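You operate a simulated robot arm through the tools that you are given. There is no shell and no other tool. Be economical: measure what you need, move in short steps, check, and stop when the job is done.

Carry out the task below with a simulated robot arm. There is one attempt and no reset: what you move stays moved.

## Task
Refill the soap pump to MAX from the soap bottle.
Fine: lid shut, bottle back.

It is judged by the outcome, as a careful person would: the job done as asked, and still so three seconds after it is handed in. It fails if anything else is knocked over, pushed out of place, dropped, spilled or broken. A push-on lid holds only when it is set on centred and level and pressed home; a screw cap is set on level and turned clockwise until tight.

## Robot
A 6-joint arm with a two-finger parallel gripper, fixed in place. Base frame: the origin is at the foot of the arm, x ahead of it, y to its left, z up. Readings come in m, rad, newtons and seconds.
With the tool pointing down near the work surface it reaches from about 0.14 to 0.84 m from the base axis. Its first joint turns from -2.897 to 2.897 rad. Payload 3.91 kg.
The tool frame sits at the grasp point between the pads (the TCP): z along the fingers, y along the line on which they close. The tips reach 0.03 m beyond it. The gripper opens to 0.11 m. The fingers are 0.02 m wide and 0.01 m thick; the gripper's body (0.048 by 0.112 m) begins 0.055 m behind the TCP.
Orientation is that of the tool frame in the base frame, as [roll, pitch, yaw] about the fixed x, y, z axes, in that order (R = Rz(yaw) Ry(pitch) Rx(roll)). With the fingers straight down and closing along the base's y, the tool's x points along the base's -x, its y along +y and its z along -z.

## Interface
- The arm moves only by the tool apply_moves. Its arguments are lists of equal length, an entry for each row: "hand": the finger opening in m, from 0 to 0.11; "delta_pos": the shift along the base's x, y, z in m, a list of three; "dr": the turn, a rotation vector about the base's x, y, z in rad, a list of three. In form: {"hand": [hand, ...], "delta_pos": [[dx, dy, dz], ...], "dr": [[rx, ry, rz], ...]}. A call has 1 to 8 rows; each row is the pose to reach, as a shift and turn from the pose commanded when the call began. Each row takes 0.2 s and may step no farther than 0.05 m and 0.15 rad from the row before; otherwise, or with a gripper value out of range, the whole call is refused. A pose out of reach is approached as far as the arm can. The call stops where the force on the tool passes 90 N (or 10 N more than at its start, if that is more) or the arm is blocked; 0.2 s more then pass. The fingers move at their own pace (about 0.108 m/s each) and stop on an object; they squeeze with about 24 N. The grip force told is the motor's: it shows also when the fingers shut on nothing. Time passes only in rows, and 0.2 s behind the last, so rows that repeat a pose let the fingers close. It gives the time, the measured TCP pose, the force on the tool (base axes), the opening and the grip force at its end, in the units of the frame above (readings bear some noise).
- Cameras (640 x 400 px; columns grow to the right, rows downward): "scene" is fixed at [0.4, -0.4996, 1.5956]; the picture's right is [0.65, 0.76, 0.00], its down [0.57, -0.49, -0.66] and it looks along [-0.50, 0.43, -0.75] (base axes); focal length 214 px, centre (320, 200). "wrist" rides on the gripper at [-0.036, 0, -0.057] in the tool frame; the picture's right is [0.00, -1.00, 0.00], its down [0.97, 0.00, -0.24] and it looks along [0.24, 0.00, 0.97] (tool axes); focal length 218 px, centre (320, 200). There is no depth. A picture from a camera that has moved, and an enlarged one, comes with that camera's place and axes in the base frame and with its lens.
- get_image(camera): a new picture of that camera. The clock stands still meanwhile.
- raise_lower(by): slides the trunk up (or, below 0, down) by that many m; the arm rides with it, the base frame stays. It gives what a move gives, with no picture.
- inspect(camera, box): a new picture of the part [left, top, right, bottom] of that camera's present view, enlarged. The clock stands still meanwhile.
- close_job(): hands the job in; it is judged then, once.

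Work in short steps. Places have to be worked out from the pictures, the camera data and where the tool is seen: move nearer, look again, correct. Check each grasp and each placing, and mend what went wrong. You have 120 turns and 84 pictures in all, those below and enlarged ones among them. Open the gripper and draw the arm clear of the work before you hand the job in, unless the task says otherwise; then end with one line.

The tools are called as a command line: name --argument value ..., lists and objects as JSON in quotes. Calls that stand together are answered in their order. apply_moves: Moves the arm, as the interface text tells. Its arguments: {"type":"object","properties":{"hand":{"type":"array","items":{"type":"number"}},"delta_pos":{"type":"array","items":{"type":"array","items":{"type":"number"}}},"dr":{"type":"array","items":{"type":"array","items":{"type":"number"}}}},"required":["hand","delta_pos","dr"]} The other tools are called the same way: raise_lower (by) slides the trunk up or down; get_image (camera) takes a picture; inspect (camera, box) takes an enlarged picture of a part of a camera's view; close_job () hands the job in.

At the start:

```text
time: 0.0
tcp_pos: [0.2322, -0.2728, 1.359]
tcp_rot: [-3.141, 0.0, 3.138]
contact_force: [0.0, 0.0, 0.3]
finger_gap: 0.1099
gripper_force: 0.0
trunk travel left (down, up): [-0.475, 0.065]
```

scene: 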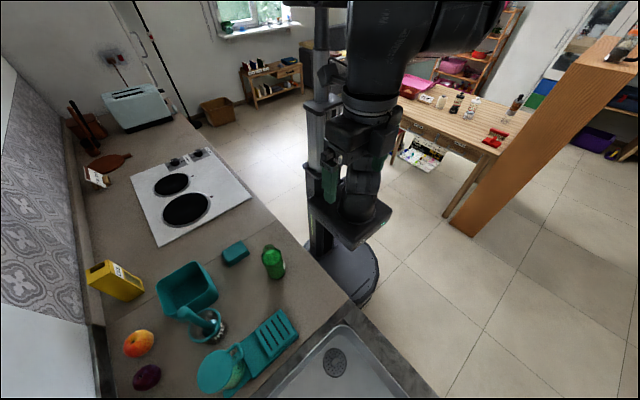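
wrist: 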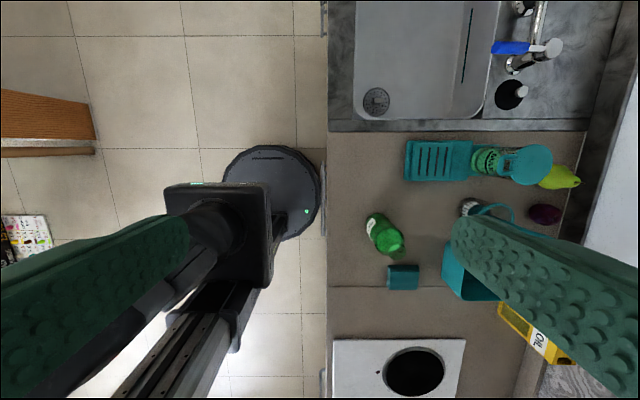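

I'll look more closely at the counter items to identify the pump, the bottle and the lid.

inspect --camera "scene" --box '[80, 220, 320, 400]'

inspect --camera "wrist" --box '[330, 120, 610, 330]'

```text
2.22 times, centred on (200, 310) of scene
camera zoom: at [0.4, -0.4996, 1.5956], right [0.65, 0.76, 0.0], down [0.57, -0.49, -0.66], along [-0.5, 0.43, -0.75], focal length 477 px, centre (587, -44)
```

zoom: 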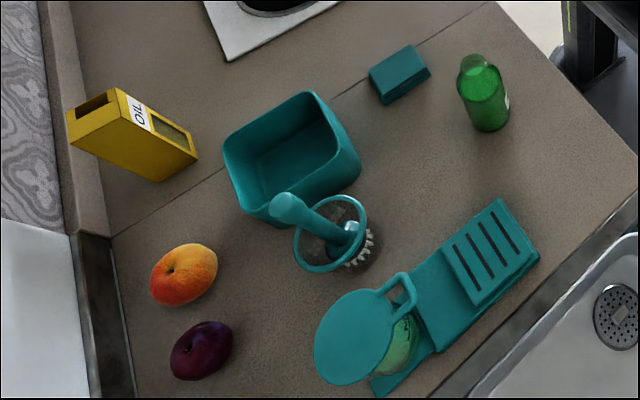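

```text
1.90 times, centred on (470, 225) of wrist
camera zoom: at [0.2686, -0.2731, 1.4164], right [0.0, -1.0, 0.0], down [-0.97, 0.0, 0.24], along [-0.24, 0.0, -0.97], focal length 416 px, centre (34, 152)
```

zoom: 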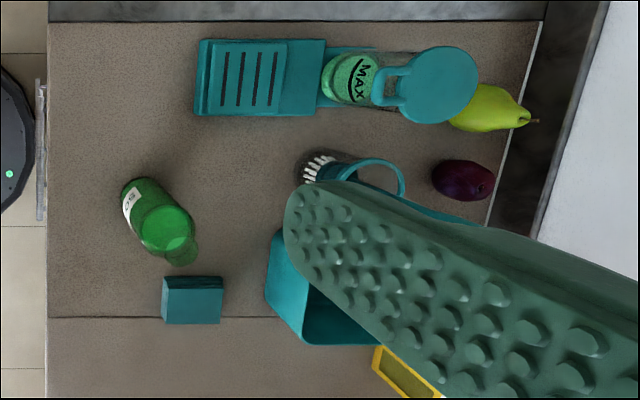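

The MAX jar sits on a stand at about (0.24, -0.63), with a disc and loop over it, and the soap bottle is near (0.06, -0.42). I'll move over the pump, staying high, for a closer look.

apply_moves --hand '[0.11, 0.11, 0.11, 0.11, 0.11, 0.11]' --delta_pos '[[0.015, -0.045, 0], [0.03, -0.09, 0], [0.045, -0.135, 0], [0.06, -0.18, 0], [0.07, -0.225, 0], [0.08, -0.27, 0]]' --dr '[[0, 0, 0], [0, 0, 0], [0, 0, 0], [0, 0, 0], [0, 0, 0], [0, 0, 0]]'

get_image --camera "wrist"

```text
time: 1.4
tcp_pos: [0.3082, -0.5266, 1.3334]
tcp_rot: [-3.136, 0.005, 3.139]
contact_force: [-0.6, 0.0, -0.5]
finger_gap: 0.1099
gripper_force: 0.2
out of reach, approached as far as the arm can: row 5, 6
trunk travel left (down, up): [-0.475, 0.065]
```

```text
79 pictures are left
camera wrist: at [0.344, -0.5273, 1.3889], right [0.0, -1.0, 0.01], down [-0.97, 0.0, 0.24], along [-0.24, 0.0, -0.97], focal length 218 px, centre (320, 200)
```

wrist: 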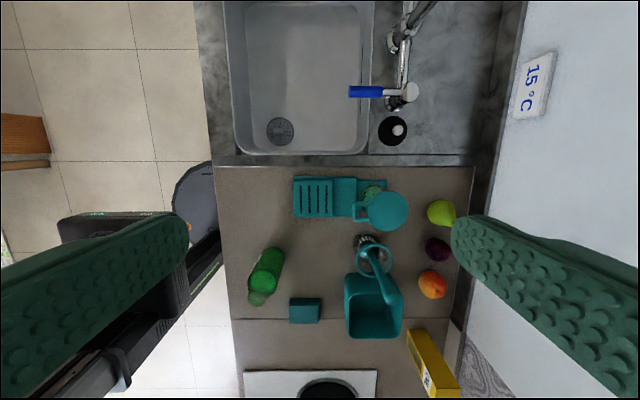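

The arm is at its reach limit up here, so I'll lower the trunk. The TCP will end near 1.15, still above everything, and I'll look again.

raise_lower --by -0.18

get_image --camera "wrist"

get_image --camera "scene"

```text
time: 3.4
tcp_pos: [0.308, -0.5255, 1.1523]
tcp_rot: [-3.135, 0.004, 3.138]
contact_force: [0.1, -0.5, -0.9]
finger_gap: 0.1102
gripper_force: 0.0
trunk travel left (down, up): [-0.295, 0.245]
```

```text
78 pictures are left
camera wrist: at [0.3434, -0.5256, 1.2097], right [0.0, -1.0, 0.01], down [-0.97, 0.0, 0.24], along [-0.24, -0.01, -0.97], focal length 218 px, centre (320, 200)
```

wrist: 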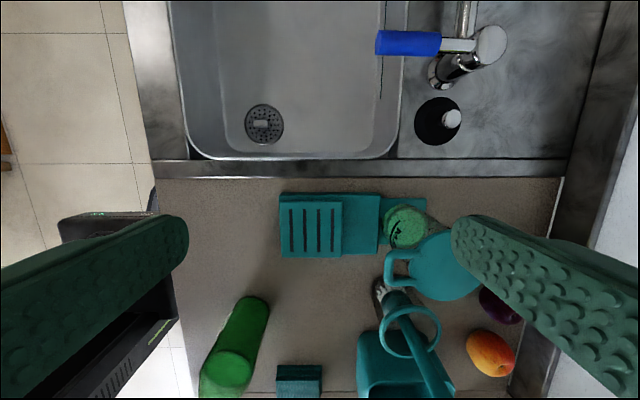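

```text
77 pictures are left
```

scene: 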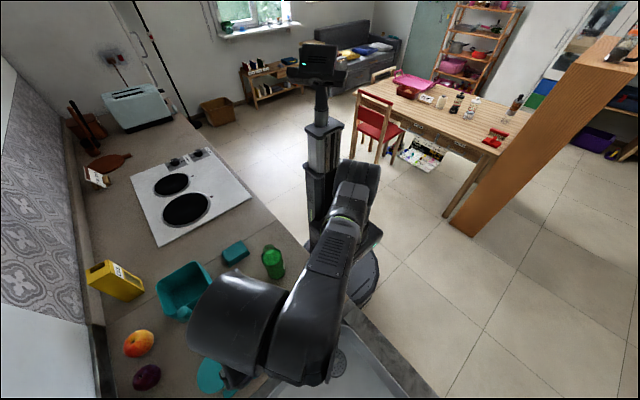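

inspect --camera "wrist" --box '[350, 180, 500, 310]'

inspect --camera "wrist" --box '[190, 280, 340, 400]'

```text
3.08 times, centred on (425, 245) of wrist
camera zoom: at [0.3434, -0.5256, 1.2097], right [0.0, -1.0, 0.01], down [-0.97, 0.0, 0.24], along [-0.24, -0.01, -0.97], focal length 672 px, centre (-3, 62)
```

zoom: 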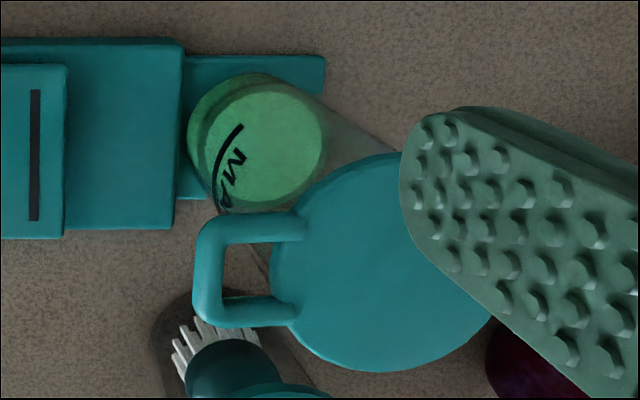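

```text
3.33 times, centred on (265, 340) of wrist
camera zoom: at [0.3434, -0.5256, 1.2097], right [0.0, -1.0, 0.01], down [-0.97, 0.0, 0.24], along [-0.24, -0.01, -0.97], focal length 728 px, centre (503, -267)
```

zoom: 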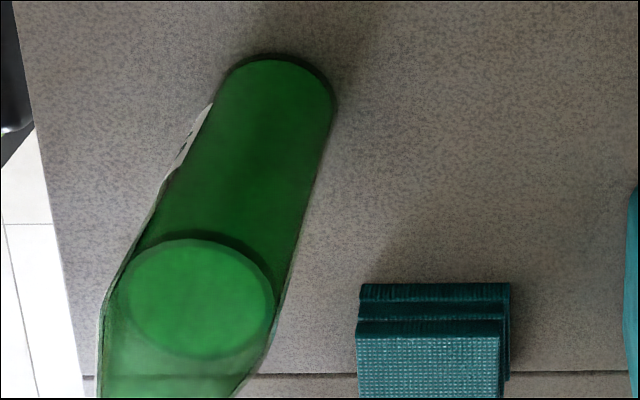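

The jar's axis is at about (0.24, -0.64). Its soap surface is near z = 0.94, and the lid disc with its tab is at z ≈ 1.034. I'll yaw the hand -90° while backing off towards y = -0.38, so I can tilt it for a side view.

apply_moves --hand '[0.11, 0.11, 0.11, 0.11, 0.11, 0.11, 0.11, 0.11]' --delta_pos '[[0, 0.02, 0], [0, 0.04, 0], [0, 0.06, 0], [0, 0.08, 0], [0, 0.1, 0], [0, 0.12, 0], [0, 0.14, 0], [0, 0.15, 0]]' --dr '[[0, 0, -0.145], [0, 0, -0.29], [0, 0, -0.435], [0, 0, -0.58], [0, 0, -0.725], [0, 0, -0.87], [0, 0, -1.015], [0, 0, -1.16]]'

```text
time: 5.2
tcp_pos: [0.3074, -0.3758, 1.1514]
tcp_rot: [-3.136, 0.004, 1.975]
contact_force: [-0.3, 0.3, 0.0]
finger_gap: 0.1099
gripper_force: 0.1
trunk travel left (down, up): [-0.295, 0.245]
```

Finishing the yaw.

apply_moves --hand '[0.11, 0.11, 0.11]' --delta_pos '[[0, 0.01, 0], [0, 0.02, 0], [0, 0.03, 0]]' --dr '[[0, 0, -0.14], [0, 0, -0.28], [0, 0, -0.406]]'

apply_moves --hand '[0.11, 0.11, 0.11, 0.11, 0.11, 0.11, 0.11, 0.11]' --delta_pos '[[0, 0, 0], [0, 0, 0], [0, 0, 0], [0, 0, 0], [0, 0, 0], [0, 0, 0], [0, 0, 0], [0, 0, 0]]' --dr '[[-0.14, 0, 0], [-0.28, 0, 0], [-0.42, 0, 0], [-0.56, 0, 0], [-0.7, 0, 0], [-0.84, 0, 0], [-0.98, 0, 0], [-1.12, 0, 0]]'

get_image --camera "wrist"

```text
time: 6.0
tcp_pos: [0.3078, -0.3454, 1.1524]
tcp_rot: [-3.133, 0.004, 1.57]
contact_force: [0.6, 0.3, -0.5]
finger_gap: 0.1101
gripper_force: 0.0
trunk travel left (down, up): [-0.295, 0.245]
```

```text
time: 7.8
tcp_pos: [0.3063, -0.3452, 1.1525]
tcp_rot: [-3.131, 1.124, 1.577]
contact_force: [-0.6, 0.1, 0.8]
finger_gap: 0.11
gripper_force: 0.0
trunk travel left (down, up): [-0.295, 0.245]
```

```text
74 pictures are left
camera wrist: at [0.3081, -0.3095, 1.2095], right [-1.0, 0.0, 0.0], down [0.0, 0.64, -0.77], along [-0.01, -0.77, -0.64], focal length 218 px, centre (320, 200)
```

wrist: 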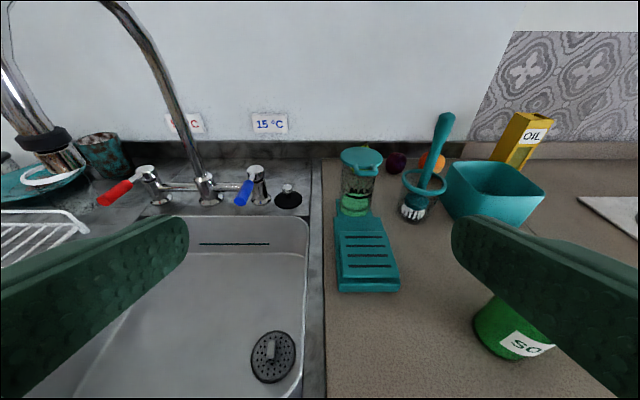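

inspect --camera "wrist" --box '[315, 130, 415, 230]'

```text
4.00 times, centred on (365, 180) of wrist
camera zoom: at [0.3081, -0.3095, 1.2095], right [-1.0, 0.0, 0.0], down [0.0, 0.64, -0.77], along [-0.01, -0.77, -0.64], focal length 873 px, centre (140, 280)
```

zoom: 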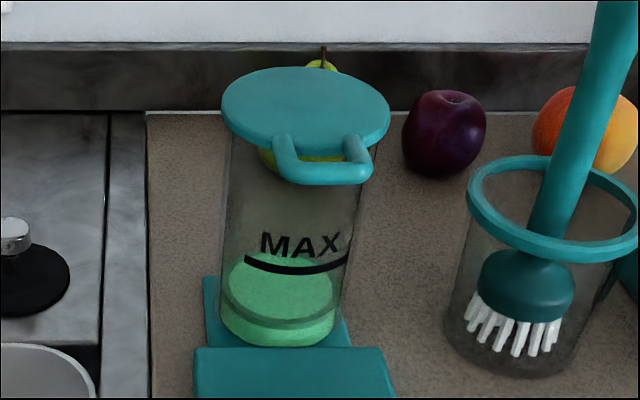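

The jar has a push-on lid with a tab, with its centre at about (0.235, -0.641) and top at z ≈ 1.03. The MAX line is at z ≈ 0.964 and the soap at about 0.93. I'll point the hand down again above the lid.

apply_moves --hand '[0.11, 0.11, 0.11, 0.11, 0.11, 0.11, 0.11, 0.11]' --delta_pos '[[-0.009, -0.03, 0], [-0.018, -0.06, 0], [-0.027, -0.095, 0], [-0.036, -0.13, 0], [-0.045, -0.165, 0], [-0.054, -0.2, 0], [-0.063, -0.245, 0], [-0.071, -0.285, 0]]' --dr '[[0.14, 0, 0], [0.28, 0, 0], [0.42, 0, 0], [0.56, 0, 0], [0.7, 0, 0], [0.84, 0, 0], [0.98, 0, 0], [1.12, 0, 0]]'

get_image --camera "wrist"

```text
time: 9.6
tcp_pos: [0.2373, -0.6033, 1.1459]
tcp_rot: [-3.136, 0.077, 1.572]
contact_force: [-1.2, 0.6, 0.0]
finger_gap: 0.1099
gripper_force: 0.1
out of reach, approached as far as the arm can: row 8
trunk travel left (down, up): [-0.295, 0.245]
```

```text
72 pictures are left
camera wrist: at [0.2372, -0.6346, 1.2052], right [-1.0, 0.0, 0.0], down [0.0, 0.99, 0.17], along [-0.01, 0.17, -0.99], focal length 218 px, centre (320, 200)
```

wrist: 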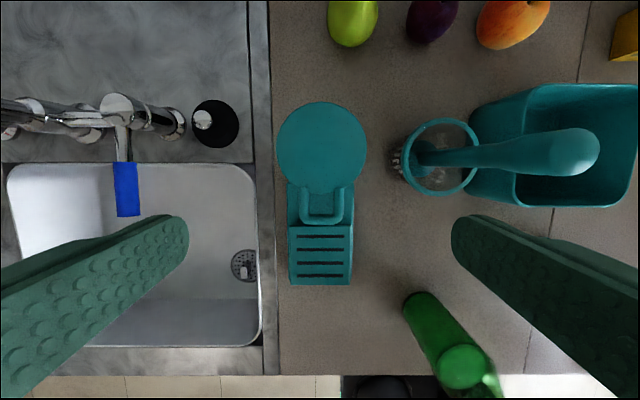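

The arm reaches further when lower. The lid centre reads (0.234, -0.645), so I'll drop about 5 cm and see where the hand settles.

apply_moves --hand '[0.11, 0.11, 0.11]' --delta_pos '[[0, 0, -0.02], [0, 0, -0.04], [0, 0, -0.05]]' --dr '[[0, 0, 0], [0, 0, 0], [0, 0, 0]]'

```text
time: 10.4
tcp_pos: [0.2379, -0.6048, 1.0934]
tcp_rot: [-3.136, 0.077, 1.574]
contact_force: [-0.9, -0.3, 1.1]
finger_gap: 0.1103
gripper_force: 0.0
trunk travel left (down, up): [-0.295, 0.245]
```

apply_moves --hand '[0.11, 0.11]' --delta_pos '[[-0.002, -0.02, 0], [-0.004, -0.04, -0.005]]' --dr '[[0.04, 0, 0], [0.077, 0, 0]]'

get_image --camera "wrist"

```text
time: 11.0
tcp_pos: [0.2314, -0.6409, 1.0828]
tcp_rot: [-3.136, 0.003, 1.573]
contact_force: [0.1, -0.2, -0.4]
finger_gap: 0.1101
gripper_force: 0.1
out of reach, approached as far as the arm can: row 2
trunk travel left (down, up): [-0.295, 0.245]
```

```text
71 pictures are left
camera wrist: at [0.233, -0.6756, 1.1411], right [-1.0, 0.0, 0.0], down [0.0, 0.97, 0.24], along [-0.01, 0.24, -0.97], focal length 218 px, centre (320, 200)
```

wrist: 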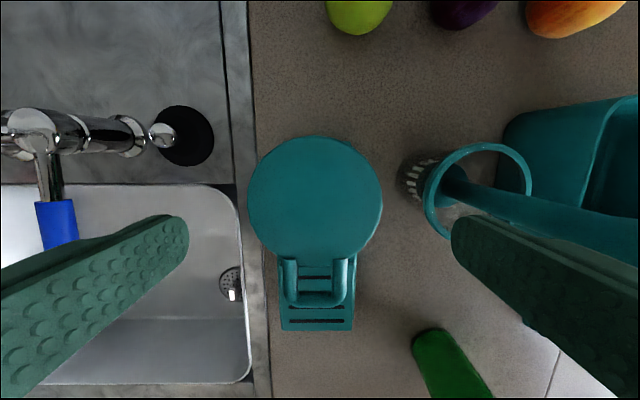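

Lid centre refined to (0.234, -0.647). I'll narrow the opening to 0.09 to clear the brush ring and descend to z ≈ 1.024.

apply_moves --hand '[0.09, 0.09, 0.09]' --delta_pos '[[0.002, -0.002, -0.015], [0.003, -0.004, -0.035], [0.003, -0.006, -0.058]]' --dr '[[0, 0, 0], [0, 0, 0], [0, 0, 0]]'

get_image --camera "wrist"

inspect --camera "scene" --box '[80, 220, 320, 400]'

```text
time: 11.8
tcp_pos: [0.2367, -0.6464, 1.0251]
tcp_rot: [-3.138, -0.001, 1.575]
contact_force: [-0.1, -0.2, -0.1]
finger_gap: 0.09
gripper_force: 0.2
trunk travel left (down, up): [-0.295, 0.245]
```

```text
70 pictures are left
camera wrist: at [0.237, -0.6824, 1.0828], right [-1.0, 0.0, 0.01], down [0.0, 0.97, 0.24], along [-0.01, 0.24, -0.97], focal length 218 px, centre (320, 200)
```

wrist: 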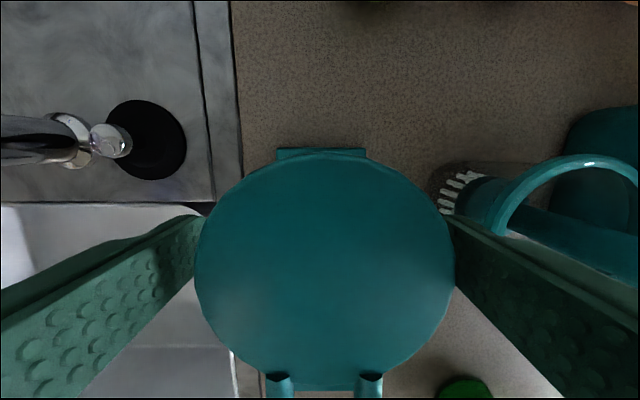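

```text
2.22 times, centred on (200, 310) of scene
camera zoom: at [0.4, -0.4996, 1.5956], right [0.65, 0.76, 0.0], down [0.57, -0.49, -0.66], along [-0.5, 0.43, -0.75], focal length 477 px, centre (587, -44)
```

zoom: 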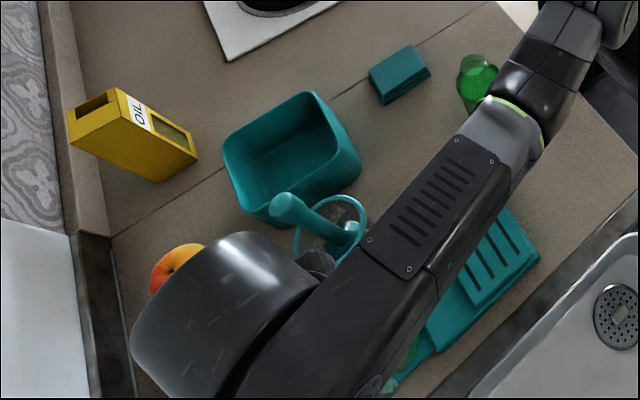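

The lid lies squarely between the fingers, about 2 mm further in -y. I'll nudge the hand and close on the rim.

apply_moves --hand '[0.09, 0.065, 0.06, 0.06, 0.06]' --delta_pos '[[-0.001, -0.002, -0.003], [-0.001, -0.002, -0.003], [-0.001, -0.002, -0.003], [-0.001, -0.002, -0.003], [-0.001, -0.002, -0.003]]' --dr '[[0, 0, 0], [0, 0, 0], [0, 0, 0], [0, 0, 0], [0, 0, 0]]'

```text
time: 13.0
tcp_pos: [0.2346, -0.6476, 1.023]
tcp_rot: [-3.136, 0.0, 1.571]
contact_force: [0.8, -0.9, -0.2]
finger_gap: 0.0712
gripper_force: 44.8
trunk travel left (down, up): [-0.295, 0.245]
```

The lid is gripped at 71 mm. I'll lift in small steps and watch the force.

apply_moves --hand '[0.06, 0.06, 0.06, 0.06]' --delta_pos '[[0, 0, 0.005], [0, 0, 0.01], [0, 0, 0.015], [0, 0, 0.025]]' --dr '[[0, 0, 0], [0, 0, 0], [0, 0, 0], [0, 0, 0]]'

get_image --camera "wrist"

inspect --camera "scene" --box '[180, 320, 280, 400]'

```text
time: 14.0
tcp_pos: [0.2346, -0.6475, 1.0528]
tcp_rot: [-3.137, 0.008, 1.572]
contact_force: [0.6, -7.7, 0.5]
finger_gap: 0.0717
gripper_force: 20.3
trunk travel left (down, up): [-0.295, 0.245]
```

```text
68 pictures are left
camera wrist: at [0.2355, -0.6837, 1.1101], right [-1.0, 0.0, 0.0], down [0.0, 0.97, 0.23], along [0.0, 0.23, -0.97], focal length 218 px, centre (320, 200)
```

wrist: 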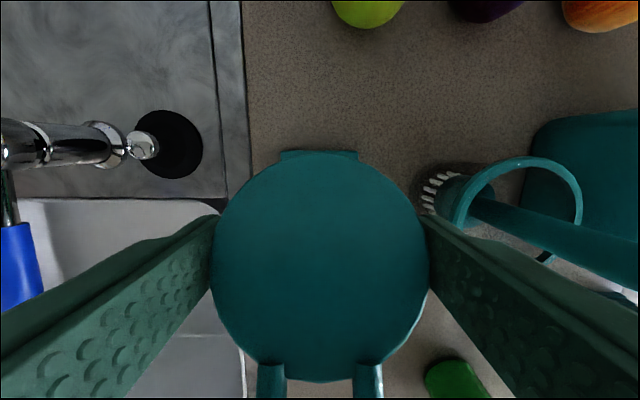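

```text
5.00 times, centred on (230, 360) of scene
camera zoom: at [0.4, -0.4996, 1.5956], right [0.65, 0.76, 0.0], down [0.57, -0.49, -0.66], along [-0.5, 0.43, -0.75], focal length 1072 px, centre (770, -600)
```

zoom: 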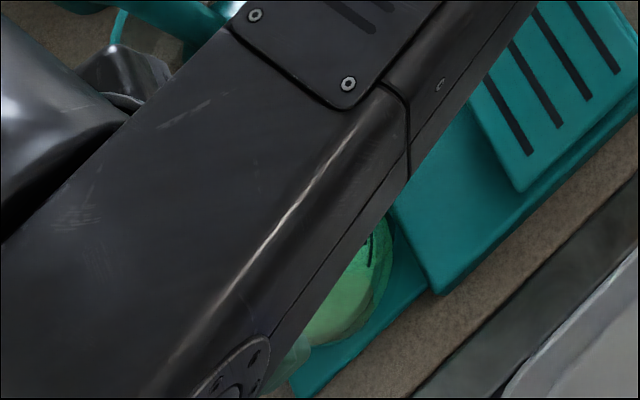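

The lid seems to tilt with its tab side up, and there is a -y force, so it may be hinged at the back. I'll inspect the back edge.

inspect --camera "wrist" --box '[220, 130, 440, 270]'

inspect --camera "wrist" --box '[200, 330, 440, 400]'

```text
2.86 times, centred on (330, 200) of wrist
camera zoom: at [0.2355, -0.6837, 1.1101], right [-1.0, 0.0, 0.0], down [0.0, 0.97, 0.23], along [0.0, 0.23, -0.97], focal length 624 px, centre (291, 200)
```

zoom: 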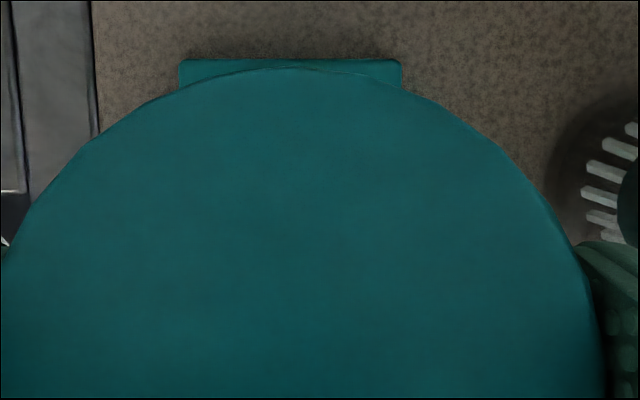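

```text
2.67 times, centred on (320, 365) of wrist
camera zoom: at [0.2355, -0.6837, 1.1101], right [-1.0, 0.0, 0.0], down [0.0, 0.97, 0.23], along [0.0, 0.23, -0.97], focal length 582 px, centre (320, -240)
```

zoom: 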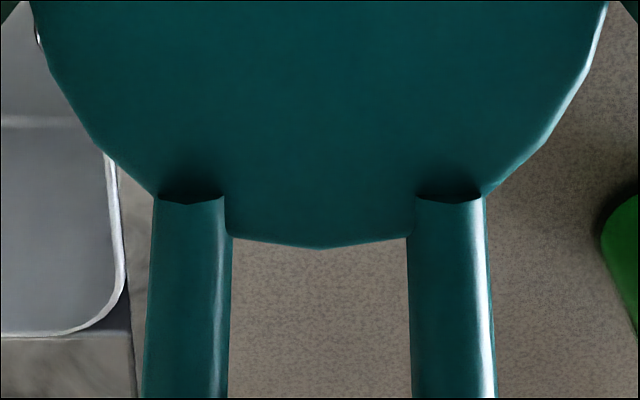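

The back edge of the lid stays put at y ≈ -0.683 while the tab side has risen about 33°, which looks like a hinge. I'll open the fingers to see whether the lid stays, and check it with a picture.

apply_moves --hand '[0.09, 0.09, 0.09]' --delta_pos '[[0, 0, 0], [0, 0, 0], [0, 0, 0.03]]' --dr '[[0, 0, 0], [0, 0, 0], [0, 0, 0]]'

get_image --camera "wrist"

```text
time: 14.8
tcp_pos: [0.2328, -0.6451, 1.0787]
tcp_rot: [-3.135, 0.003, 1.572]
contact_force: [-0.2, -0.4, -0.4]
finger_gap: 0.0901
gripper_force: 0.0
out of reach, approached as far as the arm can: row 3
trunk travel left (down, up): [-0.295, 0.245]
```

```text
64 pictures are left
camera wrist: at [0.2342, -0.6806, 1.1355], right [-1.0, 0.0, 0.0], down [0.0, 0.97, 0.24], along [0.0, 0.24, -0.97], focal length 218 px, centre (320, 200)
```

wrist: 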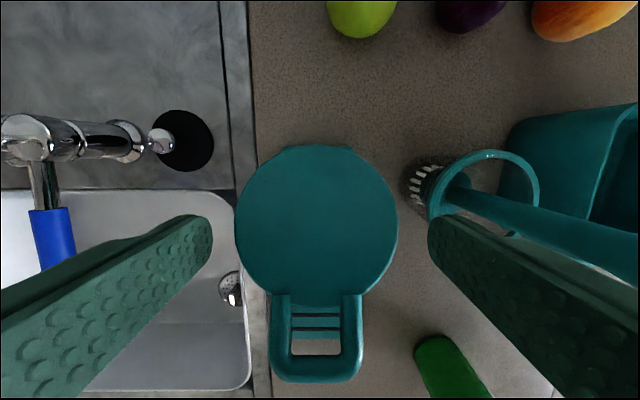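

The lid stays ajar, so it's a friction hinge. I'll back away to the +y side for a side view before swinging it open.

apply_moves --hand '[0.09, 0.09, 0.09, 0.09, 0.09, 0.09, 0.09, 0.09]' --delta_pos '[[0, 0.04, 0.01], [0, 0.08, 0.02], [0, 0.12, 0.03], [0, 0.15, 0.03], [0, 0.18, 0.03], [0, 0.21, 0.03], [0, 0.24, 0.03], [0, 0.24, 0.03]]' --dr '[[0, 0, 0], [-0.14, 0, 0], [-0.28, 0, 0], [-0.42, 0, 0], [-0.56, 0, 0], [-0.7, 0, 0], [-0.85, 0, 0], [-1.0, 0, 0]]'

apply_moves --hand '[0.09, 0.09, 0.09, 0.09]' --delta_pos '[[0, 0, 0], [0, 0, 0], [0, 0, 0], [0, 0, 0]]' --dr '[[-0.14, 0, 0], [-0.28, 0, 0], [-0.42, 0, 0], [-0.5, 0, 0]]'

get_image --camera "wrist"

inspect --camera "scene" --box '[180, 320, 280, 400]'

```text
time: 16.6
tcp_pos: [0.2345, -0.4033, 1.1047]
tcp_rot: [-3.134, 1.002, 1.574]
contact_force: [-0.3, -0.2, -0.1]
finger_gap: 0.0899
gripper_force: 0.1
trunk travel left (down, up): [-0.295, 0.245]
```

```text
time: 17.6
tcp_pos: [0.2328, -0.4017, 1.106]
tcp_rot: [-3.108, 1.499, 1.598]
contact_force: [1.0, -0.8, 0.2]
finger_gap: 0.0899
gripper_force: 0.0
trunk travel left (down, up): [-0.295, 0.245]
```

```text
63 pictures are left
camera wrist: at [0.234, -0.3494, 1.146], right [-1.0, 0.01, 0.0], down [0.0, 0.31, -0.95], along [-0.01, -0.95, -0.31], focal length 218 px, centre (320, 200)
```

wrist: 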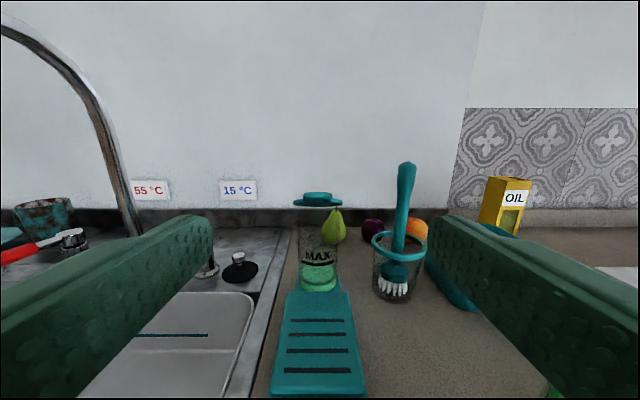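

```text
5.00 times, centred on (230, 360) of scene
camera zoom: at [0.4, -0.4996, 1.5956], right [0.65, 0.76, 0.0], down [0.57, -0.49, -0.66], along [-0.5, 0.43, -0.75], focal length 1072 px, centre (770, -600)
```

zoom: 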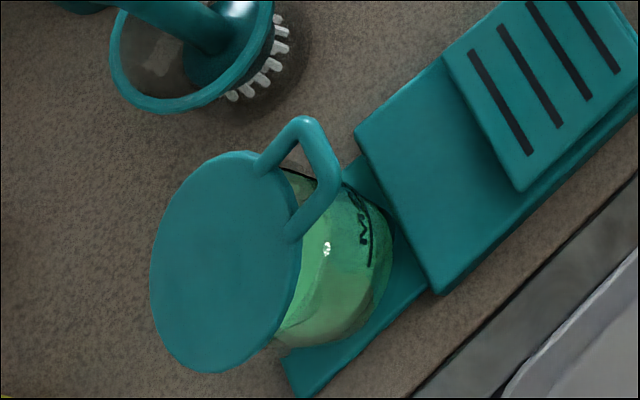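

inspect --camera "wrist" --box '[270, 170, 370, 310]'

```text
2.86 times, centred on (320, 240) of wrist
camera zoom: at [0.234, -0.3494, 1.146], right [-1.0, 0.01, 0.0], down [0.0, 0.31, -0.95], along [-0.01, -0.95, -0.31], focal length 624 px, centre (320, 86)
```

zoom: 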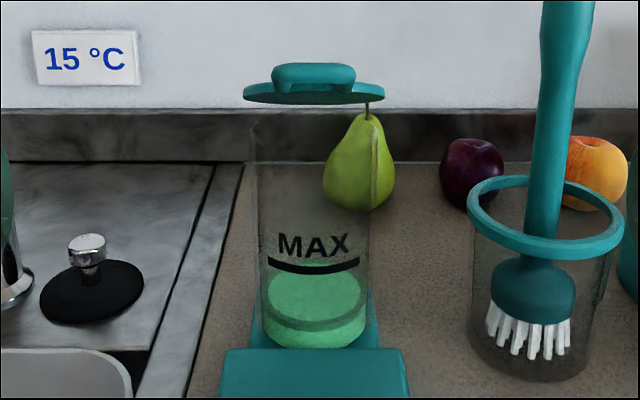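

Confirmed: it's a flat hinged lid, ajar about 30°, and it holds its angle. I'll close the fingers and bring the tips under the tab from the front.

apply_moves --hand '[0.0, 0.0, 0.0, 0.0, 0.0]' --delta_pos '[[0, -0.04, -0.02], [0, -0.08, -0.04], [0, -0.12, -0.056], [0, -0.155, -0.056], [0.001, -0.178, -0.056]]' --dr '[[0, 0, 0], [0, 0, 0], [0, 0, 0], [0, 0, 0], [0, 0, 0]]'

get_image --camera "wrist"

inspect --camera "scene" --box '[180, 300, 305, 400]'

```text
time: 18.8
tcp_pos: [0.2344, -0.5835, 1.0513]
tcp_rot: [-3.104, 1.499, 1.604]
contact_force: [-0.2, 0.3, -0.3]
finger_gap: 0.0
gripper_force: 23.9
trunk travel left (down, up): [-0.295, 0.245]
```

```text
60 pictures are left
camera wrist: at [0.2354, -0.5291, 1.0914], right [-1.0, 0.0, 0.0], down [0.0, 0.31, -0.95], along [-0.01, -0.95, -0.31], focal length 218 px, centre (320, 200)
```

wrist: 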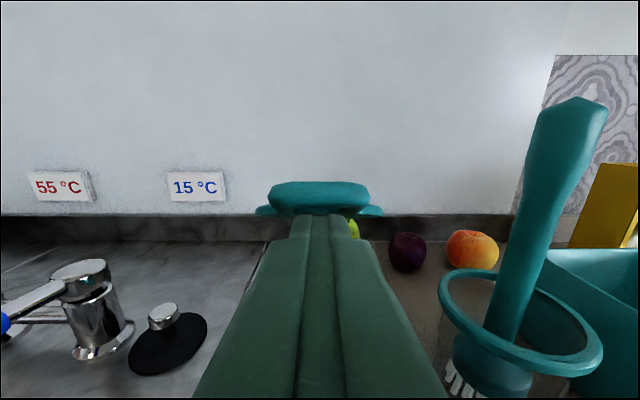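

```text
4.00 times, centred on (242, 350) of scene
camera zoom: at [0.4, -0.4996, 1.5956], right [0.65, 0.76, 0.0], down [0.57, -0.49, -0.66], along [-0.5, 0.43, -0.75], focal length 858 px, centre (630, -400)
```

zoom: 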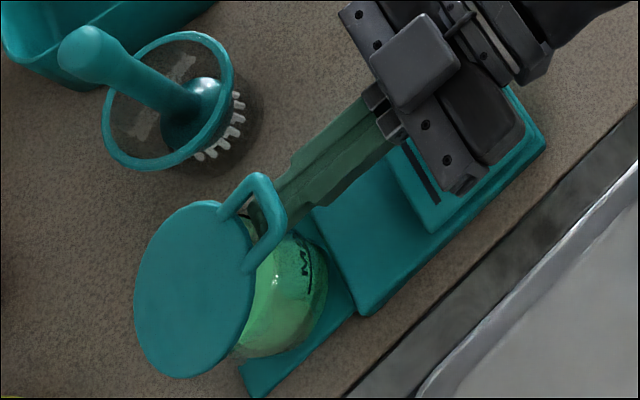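

The tips are just under the tab loop. I'll slide a bit deeper, under the disc itself, then sweep up and back along the hinge arc.

apply_moves --hand '[0.0, 0.0, 0.0, 0.0, 0.0, 0.0, 0.0]' --delta_pos '[[0, 0, -0.007], [0, -0.012, -0.007], [0, -0.024, -0.007], [0, -0.028, 0.005], [0, -0.036, 0.018], [0, -0.046, 0.028], [0, -0.056, 0.036]]' --dr '[[0, 0, 0], [0, 0, 0], [0, 0, 0], [0, 0, 0], [0, 0, 0], [0, 0, 0], [0, 0, 0]]'

get_image --camera "wrist"

inspect --camera "scene" --box '[180, 300, 305, 400]'

```text
time: 20.4
tcp_pos: [0.2342, -0.6381, 1.0878]
tcp_rot: [-3.109, 1.5, 1.596]
contact_force: [-0.2, 0.2, 0.2]
finger_gap: 0.0
gripper_force: 23.6
trunk travel left (down, up): [-0.295, 0.245]
```

```text
58 pictures are left
camera wrist: at [0.2352, -0.5837, 1.1273], right [-1.0, 0.01, 0.0], down [0.0, 0.31, -0.95], along [-0.01, -0.95, -0.31], focal length 218 px, centre (320, 200)
```

wrist: 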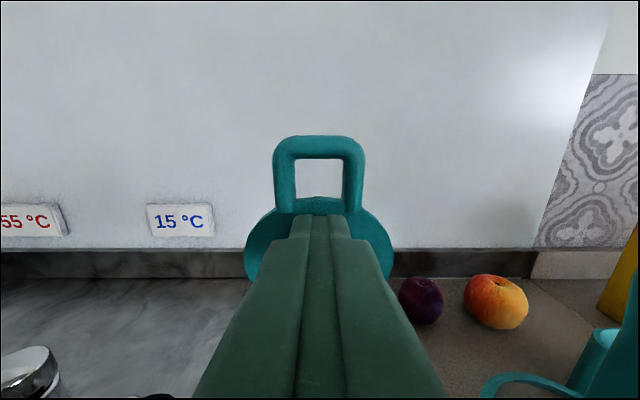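

```text
4.00 times, centred on (242, 350) of scene
camera zoom: at [0.4, -0.4996, 1.5956], right [0.65, 0.76, 0.0], down [0.57, -0.49, -0.66], along [-0.5, 0.43, -0.75], focal length 858 px, centre (630, -400)
```

zoom: 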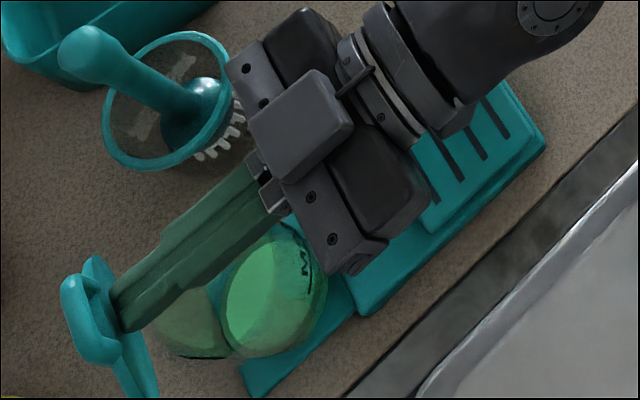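

The lid is nearly upright. I'll push on past vertical, gently.

apply_moves --hand '[0.0, 0.0, 0.0, 0.0]' --delta_pos '[[0, -0.01, 0.004], [0, -0.02, 0.004], [0, -0.03, 0.002], [0, -0.037, 0]]' --dr '[[0, 0, 0], [0, 0, 0], [0, 0, 0], [0, 0, 0]]'

inspect --camera "scene" --box '[180, 300, 305, 400]'

```text
time: 21.4
tcp_pos: [0.2347, -0.6659, 1.0906]
tcp_rot: [-3.089, 1.505, 1.621]
contact_force: [-7.1, 80.9, -4.2]
finger_gap: 0.0
gripper_force: 24.0
trunk travel left (down, up): [-0.295, 0.245]
```

```text
4.00 times, centred on (242, 350) of scene
camera zoom: at [0.4, -0.4996, 1.5956], right [0.65, 0.76, 0.0], down [0.57, -0.49, -0.66], along [-0.5, 0.43, -0.75], focal length 858 px, centre (630, -400)
```

zoom: 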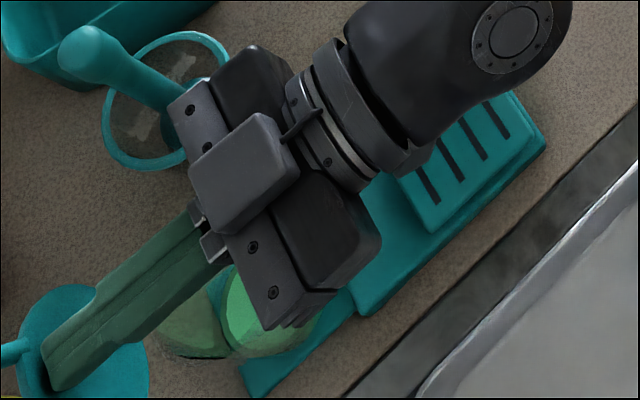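

The hinge stop is reached (81 N), so I'll back off at once and check that the lid stays open.

apply_moves --hand '[0.0, 0.0, 0.0, 0.0]' --delta_pos '[[0, 0.03, 0], [0, 0.07, 0.01], [0, 0.12, 0.02], [0, 0.17, 0.03]]' --dr '[[0, 0, 0], [0, 0, 0], [0, 0, 0], [0, 0, 0]]'

get_image --camera "wrist"

inspect --camera "scene" --box '[180, 300, 305, 400]'

```text
refused: row 3 steps farther than a row can; nothing moved
```

```text
55 pictures are left
camera wrist: at [0.2362, -0.6116, 1.1307], right [-1.0, 0.0, 0.0], down [0.0, 0.3, -0.95], along [0.0, -0.95, -0.3], focal length 218 px, centre (320, 200)
```

wrist: 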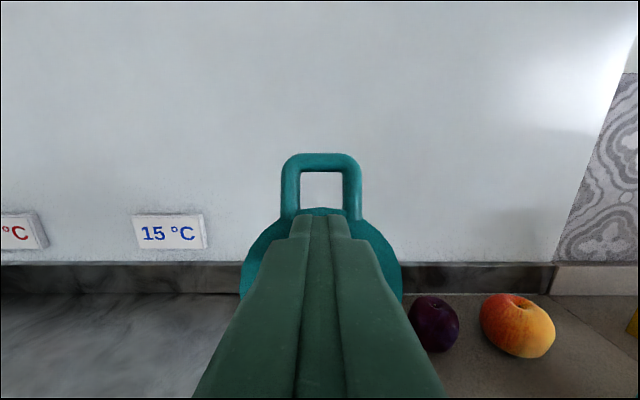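

```text
4.00 times, centred on (242, 350) of scene
camera zoom: at [0.4, -0.4996, 1.5956], right [0.65, 0.76, 0.0], down [0.57, -0.49, -0.66], along [-0.5, 0.43, -0.75], focal length 858 px, centre (630, -400)
```

zoom: 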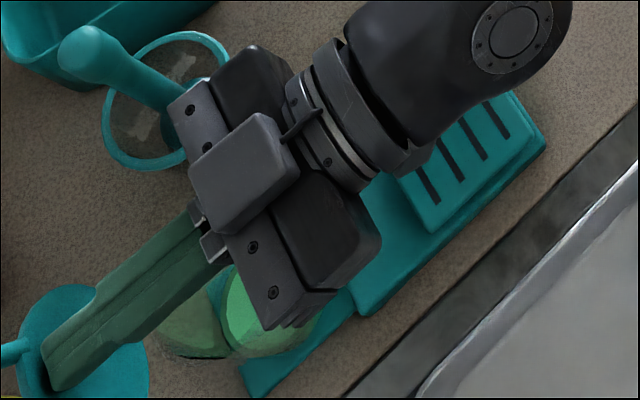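

The step was too large, so I'll retry with smaller ones.

apply_moves --hand '[0.0, 0.0, 0.0, 0.0, 0.0, 0.0]' --delta_pos '[[0, 0.02, 0], [0, 0.05, 0.005], [0, 0.09, 0.01], [0, 0.13, 0.015], [0, 0.17, 0.02], [0, 0.21, 0.02]]' --dr '[[0, 0, 0], [0, 0, 0], [0, 0, 0], [0, 0, 0], [0, 0, 0], [0, 0, 0]]'

get_image --camera "wrist"

inspect --camera "scene" --box '[80, 220, 320, 400]'

```text
time: 22.8
tcp_pos: [0.235, -0.4621, 1.1055]
tcp_rot: [-3.107, 1.498, 1.601]
contact_force: [0.2, -0.3, -0.5]
finger_gap: 0.0
gripper_force: 24.2
trunk travel left (down, up): [-0.295, 0.245]
```

```text
53 pictures are left
camera wrist: at [0.2356, -0.408, 1.1459], right [-1.0, 0.01, 0.0], down [0.0, 0.31, -0.95], along [-0.01, -0.95, -0.31], focal length 218 px, centre (320, 200)
```

wrist: 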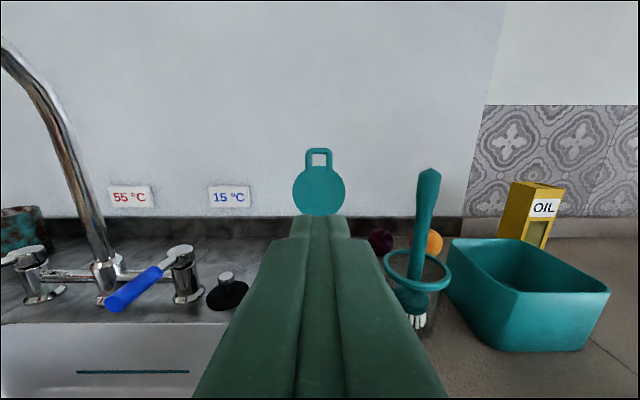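

```text
2.22 times, centred on (200, 310) of scene
camera zoom: at [0.4, -0.4996, 1.5956], right [0.65, 0.76, 0.0], down [0.57, -0.49, -0.66], along [-0.5, 0.43, -0.75], focal length 477 px, centre (587, -44)
```

zoom: 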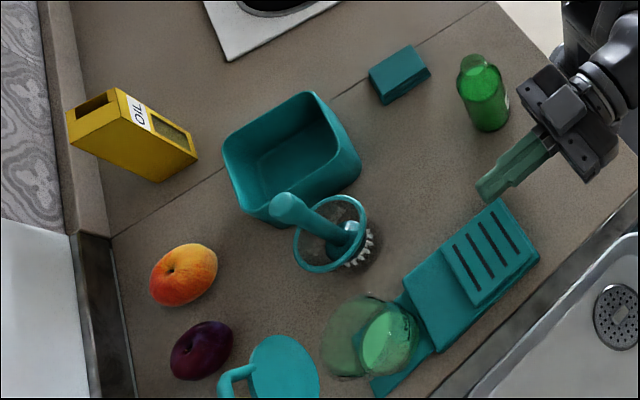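

The lid is open and stays. Next I'll inspect the soap bottle for a cap and its fill level.

inspect --camera "scene" --box '[225, 230, 305, 290]'

```text
6.67 times, centred on (265, 260) of scene
camera zoom: at [0.4, -0.4996, 1.5956], right [0.65, 0.76, 0.0], down [0.57, -0.49, -0.66], along [-0.5, 0.43, -0.75], focal length 1430 px, centre (687, -200)
```

zoom: 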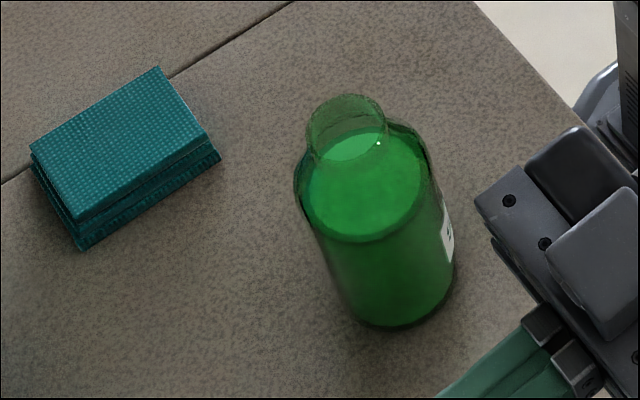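

The bottle is uncapped and nearly full, standing at about (0.08, -0.42) with its mouth at z ≈ 1.05–1.07. I'll retreat to +y and yaw the hand towards the bottle for a closer look.

apply_moves --hand '[0.05, 0.1, 0.1, 0.1, 0.1, 0.1, 0.1]' --delta_pos '[[0, 0.04, 0], [0, 0.08, 0], [0, 0.12, 0], [0, 0.148, 0], [0, 0.148, 0], [-0.02, 0.148, -0.01], [-0.04, 0.148, -0.02]]' --dr '[[0, 0, 0], [0, 0, -0.1], [0, 0, -0.23], [0, 0, -0.37], [0, 0, -0.5], [0, 0, -0.6], [0, 0, -0.64]]'

get_image --camera "wrist"

```text
time: 24.4
tcp_pos: [0.194, -0.3176, 1.0868]
tcp_rot: [-3.103, 1.499, 0.963]
contact_force: [0.0, -1.3, 0.9]
finger_gap: 0.1
gripper_force: 0.1
trunk travel left (down, up): [-0.295, 0.245]
```

```text
50 pictures are left
camera wrist: at [0.2276, -0.2747, 1.1264], right [-0.8, 0.6, 0.0], down [0.18, 0.25, -0.95], along [-0.57, -0.76, -0.31], focal length 218 px, centre (320, 200)
```

wrist: 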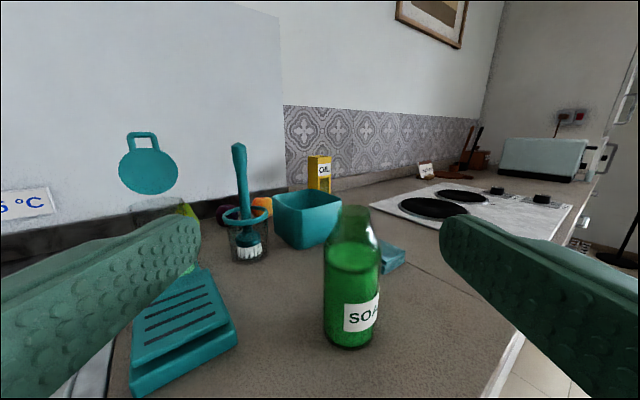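

The bottle's centre is at about (0.077, -0.416), with diameter ≈ 65 mm, mouth at z ≈ 1.053 and soap surface at about 1.0. I'll line up laterally and lower to grip height.

apply_moves --hand '[0.1, 0.1, 0.1, 0.1]' --delta_pos '[[-0.014, 0.01, -0.03], [-0.028, 0.021, -0.06], [-0.028, 0.021, -0.09], [-0.028, 0.021, -0.117]]' --dr '[[0, 0, 0], [0, 0, 0], [0, 0, 0], [0, 0, 0]]'

get_image --camera "wrist"

get_image --camera "scene"

```text
time: 25.4
tcp_pos: [0.1673, -0.2962, 0.9672]
tcp_rot: [-3.108, 1.499, 0.957]
contact_force: [-0.9, 0.9, 0.2]
finger_gap: 0.1
gripper_force: 0.0
trunk travel left (down, up): [-0.295, 0.245]
```

```text
49 pictures are left
camera wrist: at [0.2002, -0.2528, 1.008], right [-0.8, 0.6, 0.0], down [0.18, 0.25, -0.95], along [-0.57, -0.76, -0.31], focal length 218 px, centre (320, 200)
```

wrist: 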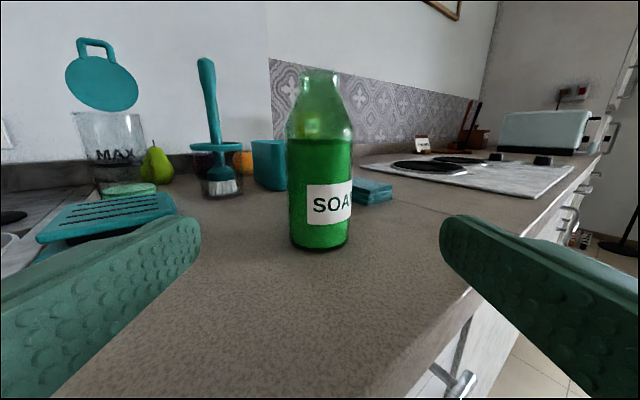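

```text
48 pictures are left
```

scene: 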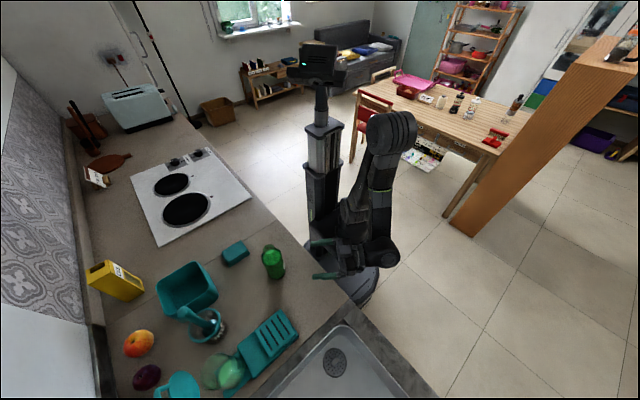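

The bottle is centred in view at (0.075, -0.419). I'll advance 0.153 m straight and close.

apply_moves --hand '[0.1, 0.1, 0.1, 0.1, 0.06, 0.05, 0.05]' --delta_pos '[[-0.024, -0.032, 0], [-0.048, -0.064, 0], [-0.072, -0.096, 0], [-0.092, -0.122, 0], [-0.092, -0.122, 0], [-0.092, -0.122, 0], [-0.092, -0.122, 0]]' --dr '[[0, 0, 0], [0, 0, 0], [0, 0, 0], [0, 0, 0], [0, 0, 0], [0, 0, 0], [0, 0, 0]]'

get_image --camera "wrist"

```text
time: 26.2
tcp_pos: [0.1106, -0.3743, 0.9653]
tcp_rot: [-2.96, 1.489, 1.132]
contact_force: [30.4, 69.5, 16.6]
finger_gap: 0.1
gripper_force: 0.0
trunk travel left (down, up): [-0.295, 0.245]
stopped in row 3: the force on the tool passed its limit (the readings are from after the stop); the commanded pose is now the measured one
```

```text
47 pictures are left
camera wrist: at [0.1428, -0.3294, 1.0066], right [-0.81, 0.58, 0.01], down [0.17, 0.27, -0.95], along [-0.55, -0.77, -0.32], focal length 218 px, centre (320, 200)
```

wrist: 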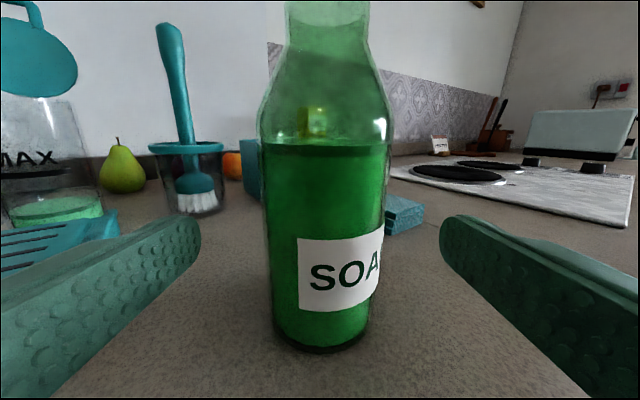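

Something behind the hand touched, most likely the wrist against the counter edge. The bottle hasn't been touched. I'll back off and look.

inspect --camera "scene" --box '[220, 100, 440, 310]'

apply_moves --hand '[0.1, 0.1]' --delta_pos '[[0.018, 0.024, 0.005], [0.036, 0.048, 0.01]]' --dr '[[0, 0, 0], [0, 0, 0]]'

```text
1.90 times, centred on (330, 205) of scene
camera zoom: at [0.4, -0.4996, 1.5956], right [0.65, 0.76, 0.0], down [0.57, -0.49, -0.66], along [-0.5, 0.43, -0.75], focal length 408 px, centre (301, 190)
```

zoom: 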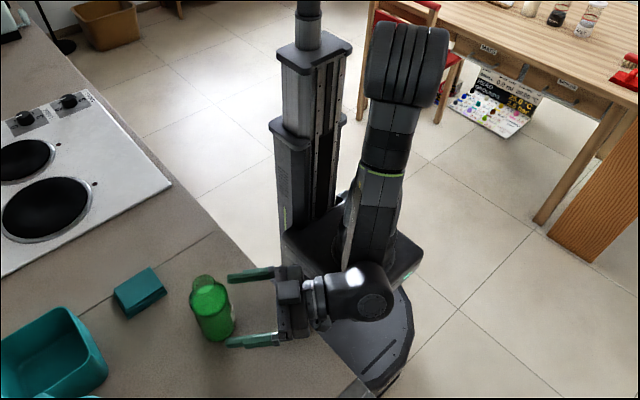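

```text
time: 26.8
tcp_pos: [0.1436, -0.3329, 0.9746]
tcp_rot: [-3.01, 1.487, 1.073]
contact_force: [0.2, -0.5, 0.0]
finger_gap: 0.0999
gripper_force: 0.2
trunk travel left (down, up): [-0.295, 0.245]
```

The wrist housing hit the counter edge. I'll tilt the tool about 30° down so the wrist sits higher, then check the view before grasping.

apply_moves --hand '[0.1, 0.1, 0.1, 0.1]' --delta_pos '[[0.01, 0.012, 0.005], [0.015, 0.02, 0.005], [0.02, 0.027, 0.003], [0.02, 0.027, 0.0]]' --dr '[[0.1, -0.075, 0], [0.2, -0.15, 0], [0.3, -0.225, 0], [0.36, -0.27, 0]]'

get_image --camera "wrist"

```text
time: 27.8
tcp_pos: [0.1634, -0.3061, 0.9745]
tcp_rot: [-3.136, 1.037, 0.952]
contact_force: [-0.2, -0.5, 0.6]
finger_gap: 0.1
gripper_force: 0.0
trunk travel left (down, up): [-0.295, 0.245]
```

```text
45 pictures are left
camera wrist: at [0.1812, -0.2808, 1.0346], right [-0.81, 0.58, 0.0], down [0.41, 0.57, -0.71], along [-0.42, -0.58, -0.7], focal length 218 px, centre (320, 200)
```

wrist: 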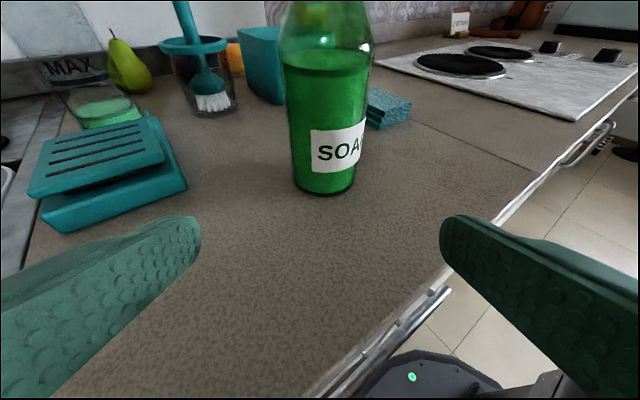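

The bottle is lined up, centre (0.0745, -0.421). I'll advance horizontally to just short of its axis.

apply_moves --hand '[0.1, 0.1, 0.1, 0.1]' --delta_pos '[[-0.022, -0.028, 0], [-0.044, -0.056, 0], [-0.066, -0.084, -0.001], [-0.082, -0.104, -0.002]]' --dr '[[0, 0, 0], [0, 0, 0], [0, 0, 0], [0, 0, 0]]'

get_image --camera "wrist"

inspect --camera "scene" --box '[220, 180, 360, 300]'

```text
time: 28.8
tcp_pos: [0.0811, -0.4088, 0.9729]
tcp_rot: [-3.136, 1.038, 0.954]
contact_force: [-0.3, 0.4, 0.8]
finger_gap: 0.1002
gripper_force: 0.0
trunk travel left (down, up): [-0.295, 0.245]
```

```text
44 pictures are left
camera wrist: at [0.0983, -0.3848, 1.0327], right [-0.81, 0.58, 0.0], down [0.41, 0.57, -0.71], along [-0.42, -0.58, -0.7], focal length 218 px, centre (320, 200)
```

wrist: 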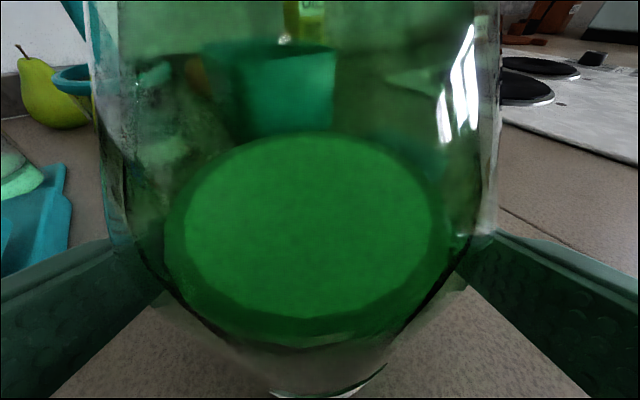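

```text
3.33 times, centred on (290, 240) of scene
camera zoom: at [0.4, -0.4996, 1.5956], right [0.65, 0.76, 0.0], down [0.57, -0.49, -0.66], along [-0.5, 0.43, -0.75], focal length 715 px, centre (420, 67)
```

zoom: 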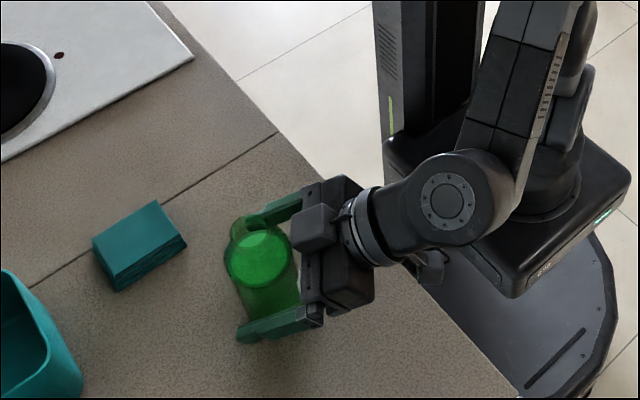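

The bottle is between the fingers with no contact. I'll close the grip.

apply_moves --hand '[0.07, 0.05, 0.05, 0.05, 0.05]' --delta_pos '[[0, 0, 0], [0, 0, 0], [0, 0, 0], [0, 0, 0], [0, 0, 0]]' --dr '[[0, 0, 0], [0, 0, 0], [0, 0, 0], [0, 0, 0], [0, 0, 0]]'

```text
time: 30.0
tcp_pos: [0.08, -0.4095, 0.9719]
tcp_rot: [-3.137, 1.037, 0.952]
contact_force: [0.1, -0.5, 0.2]
finger_gap: 0.0596
gripper_force: 24.2
trunk travel left (down, up): [-0.295, 0.245]
```

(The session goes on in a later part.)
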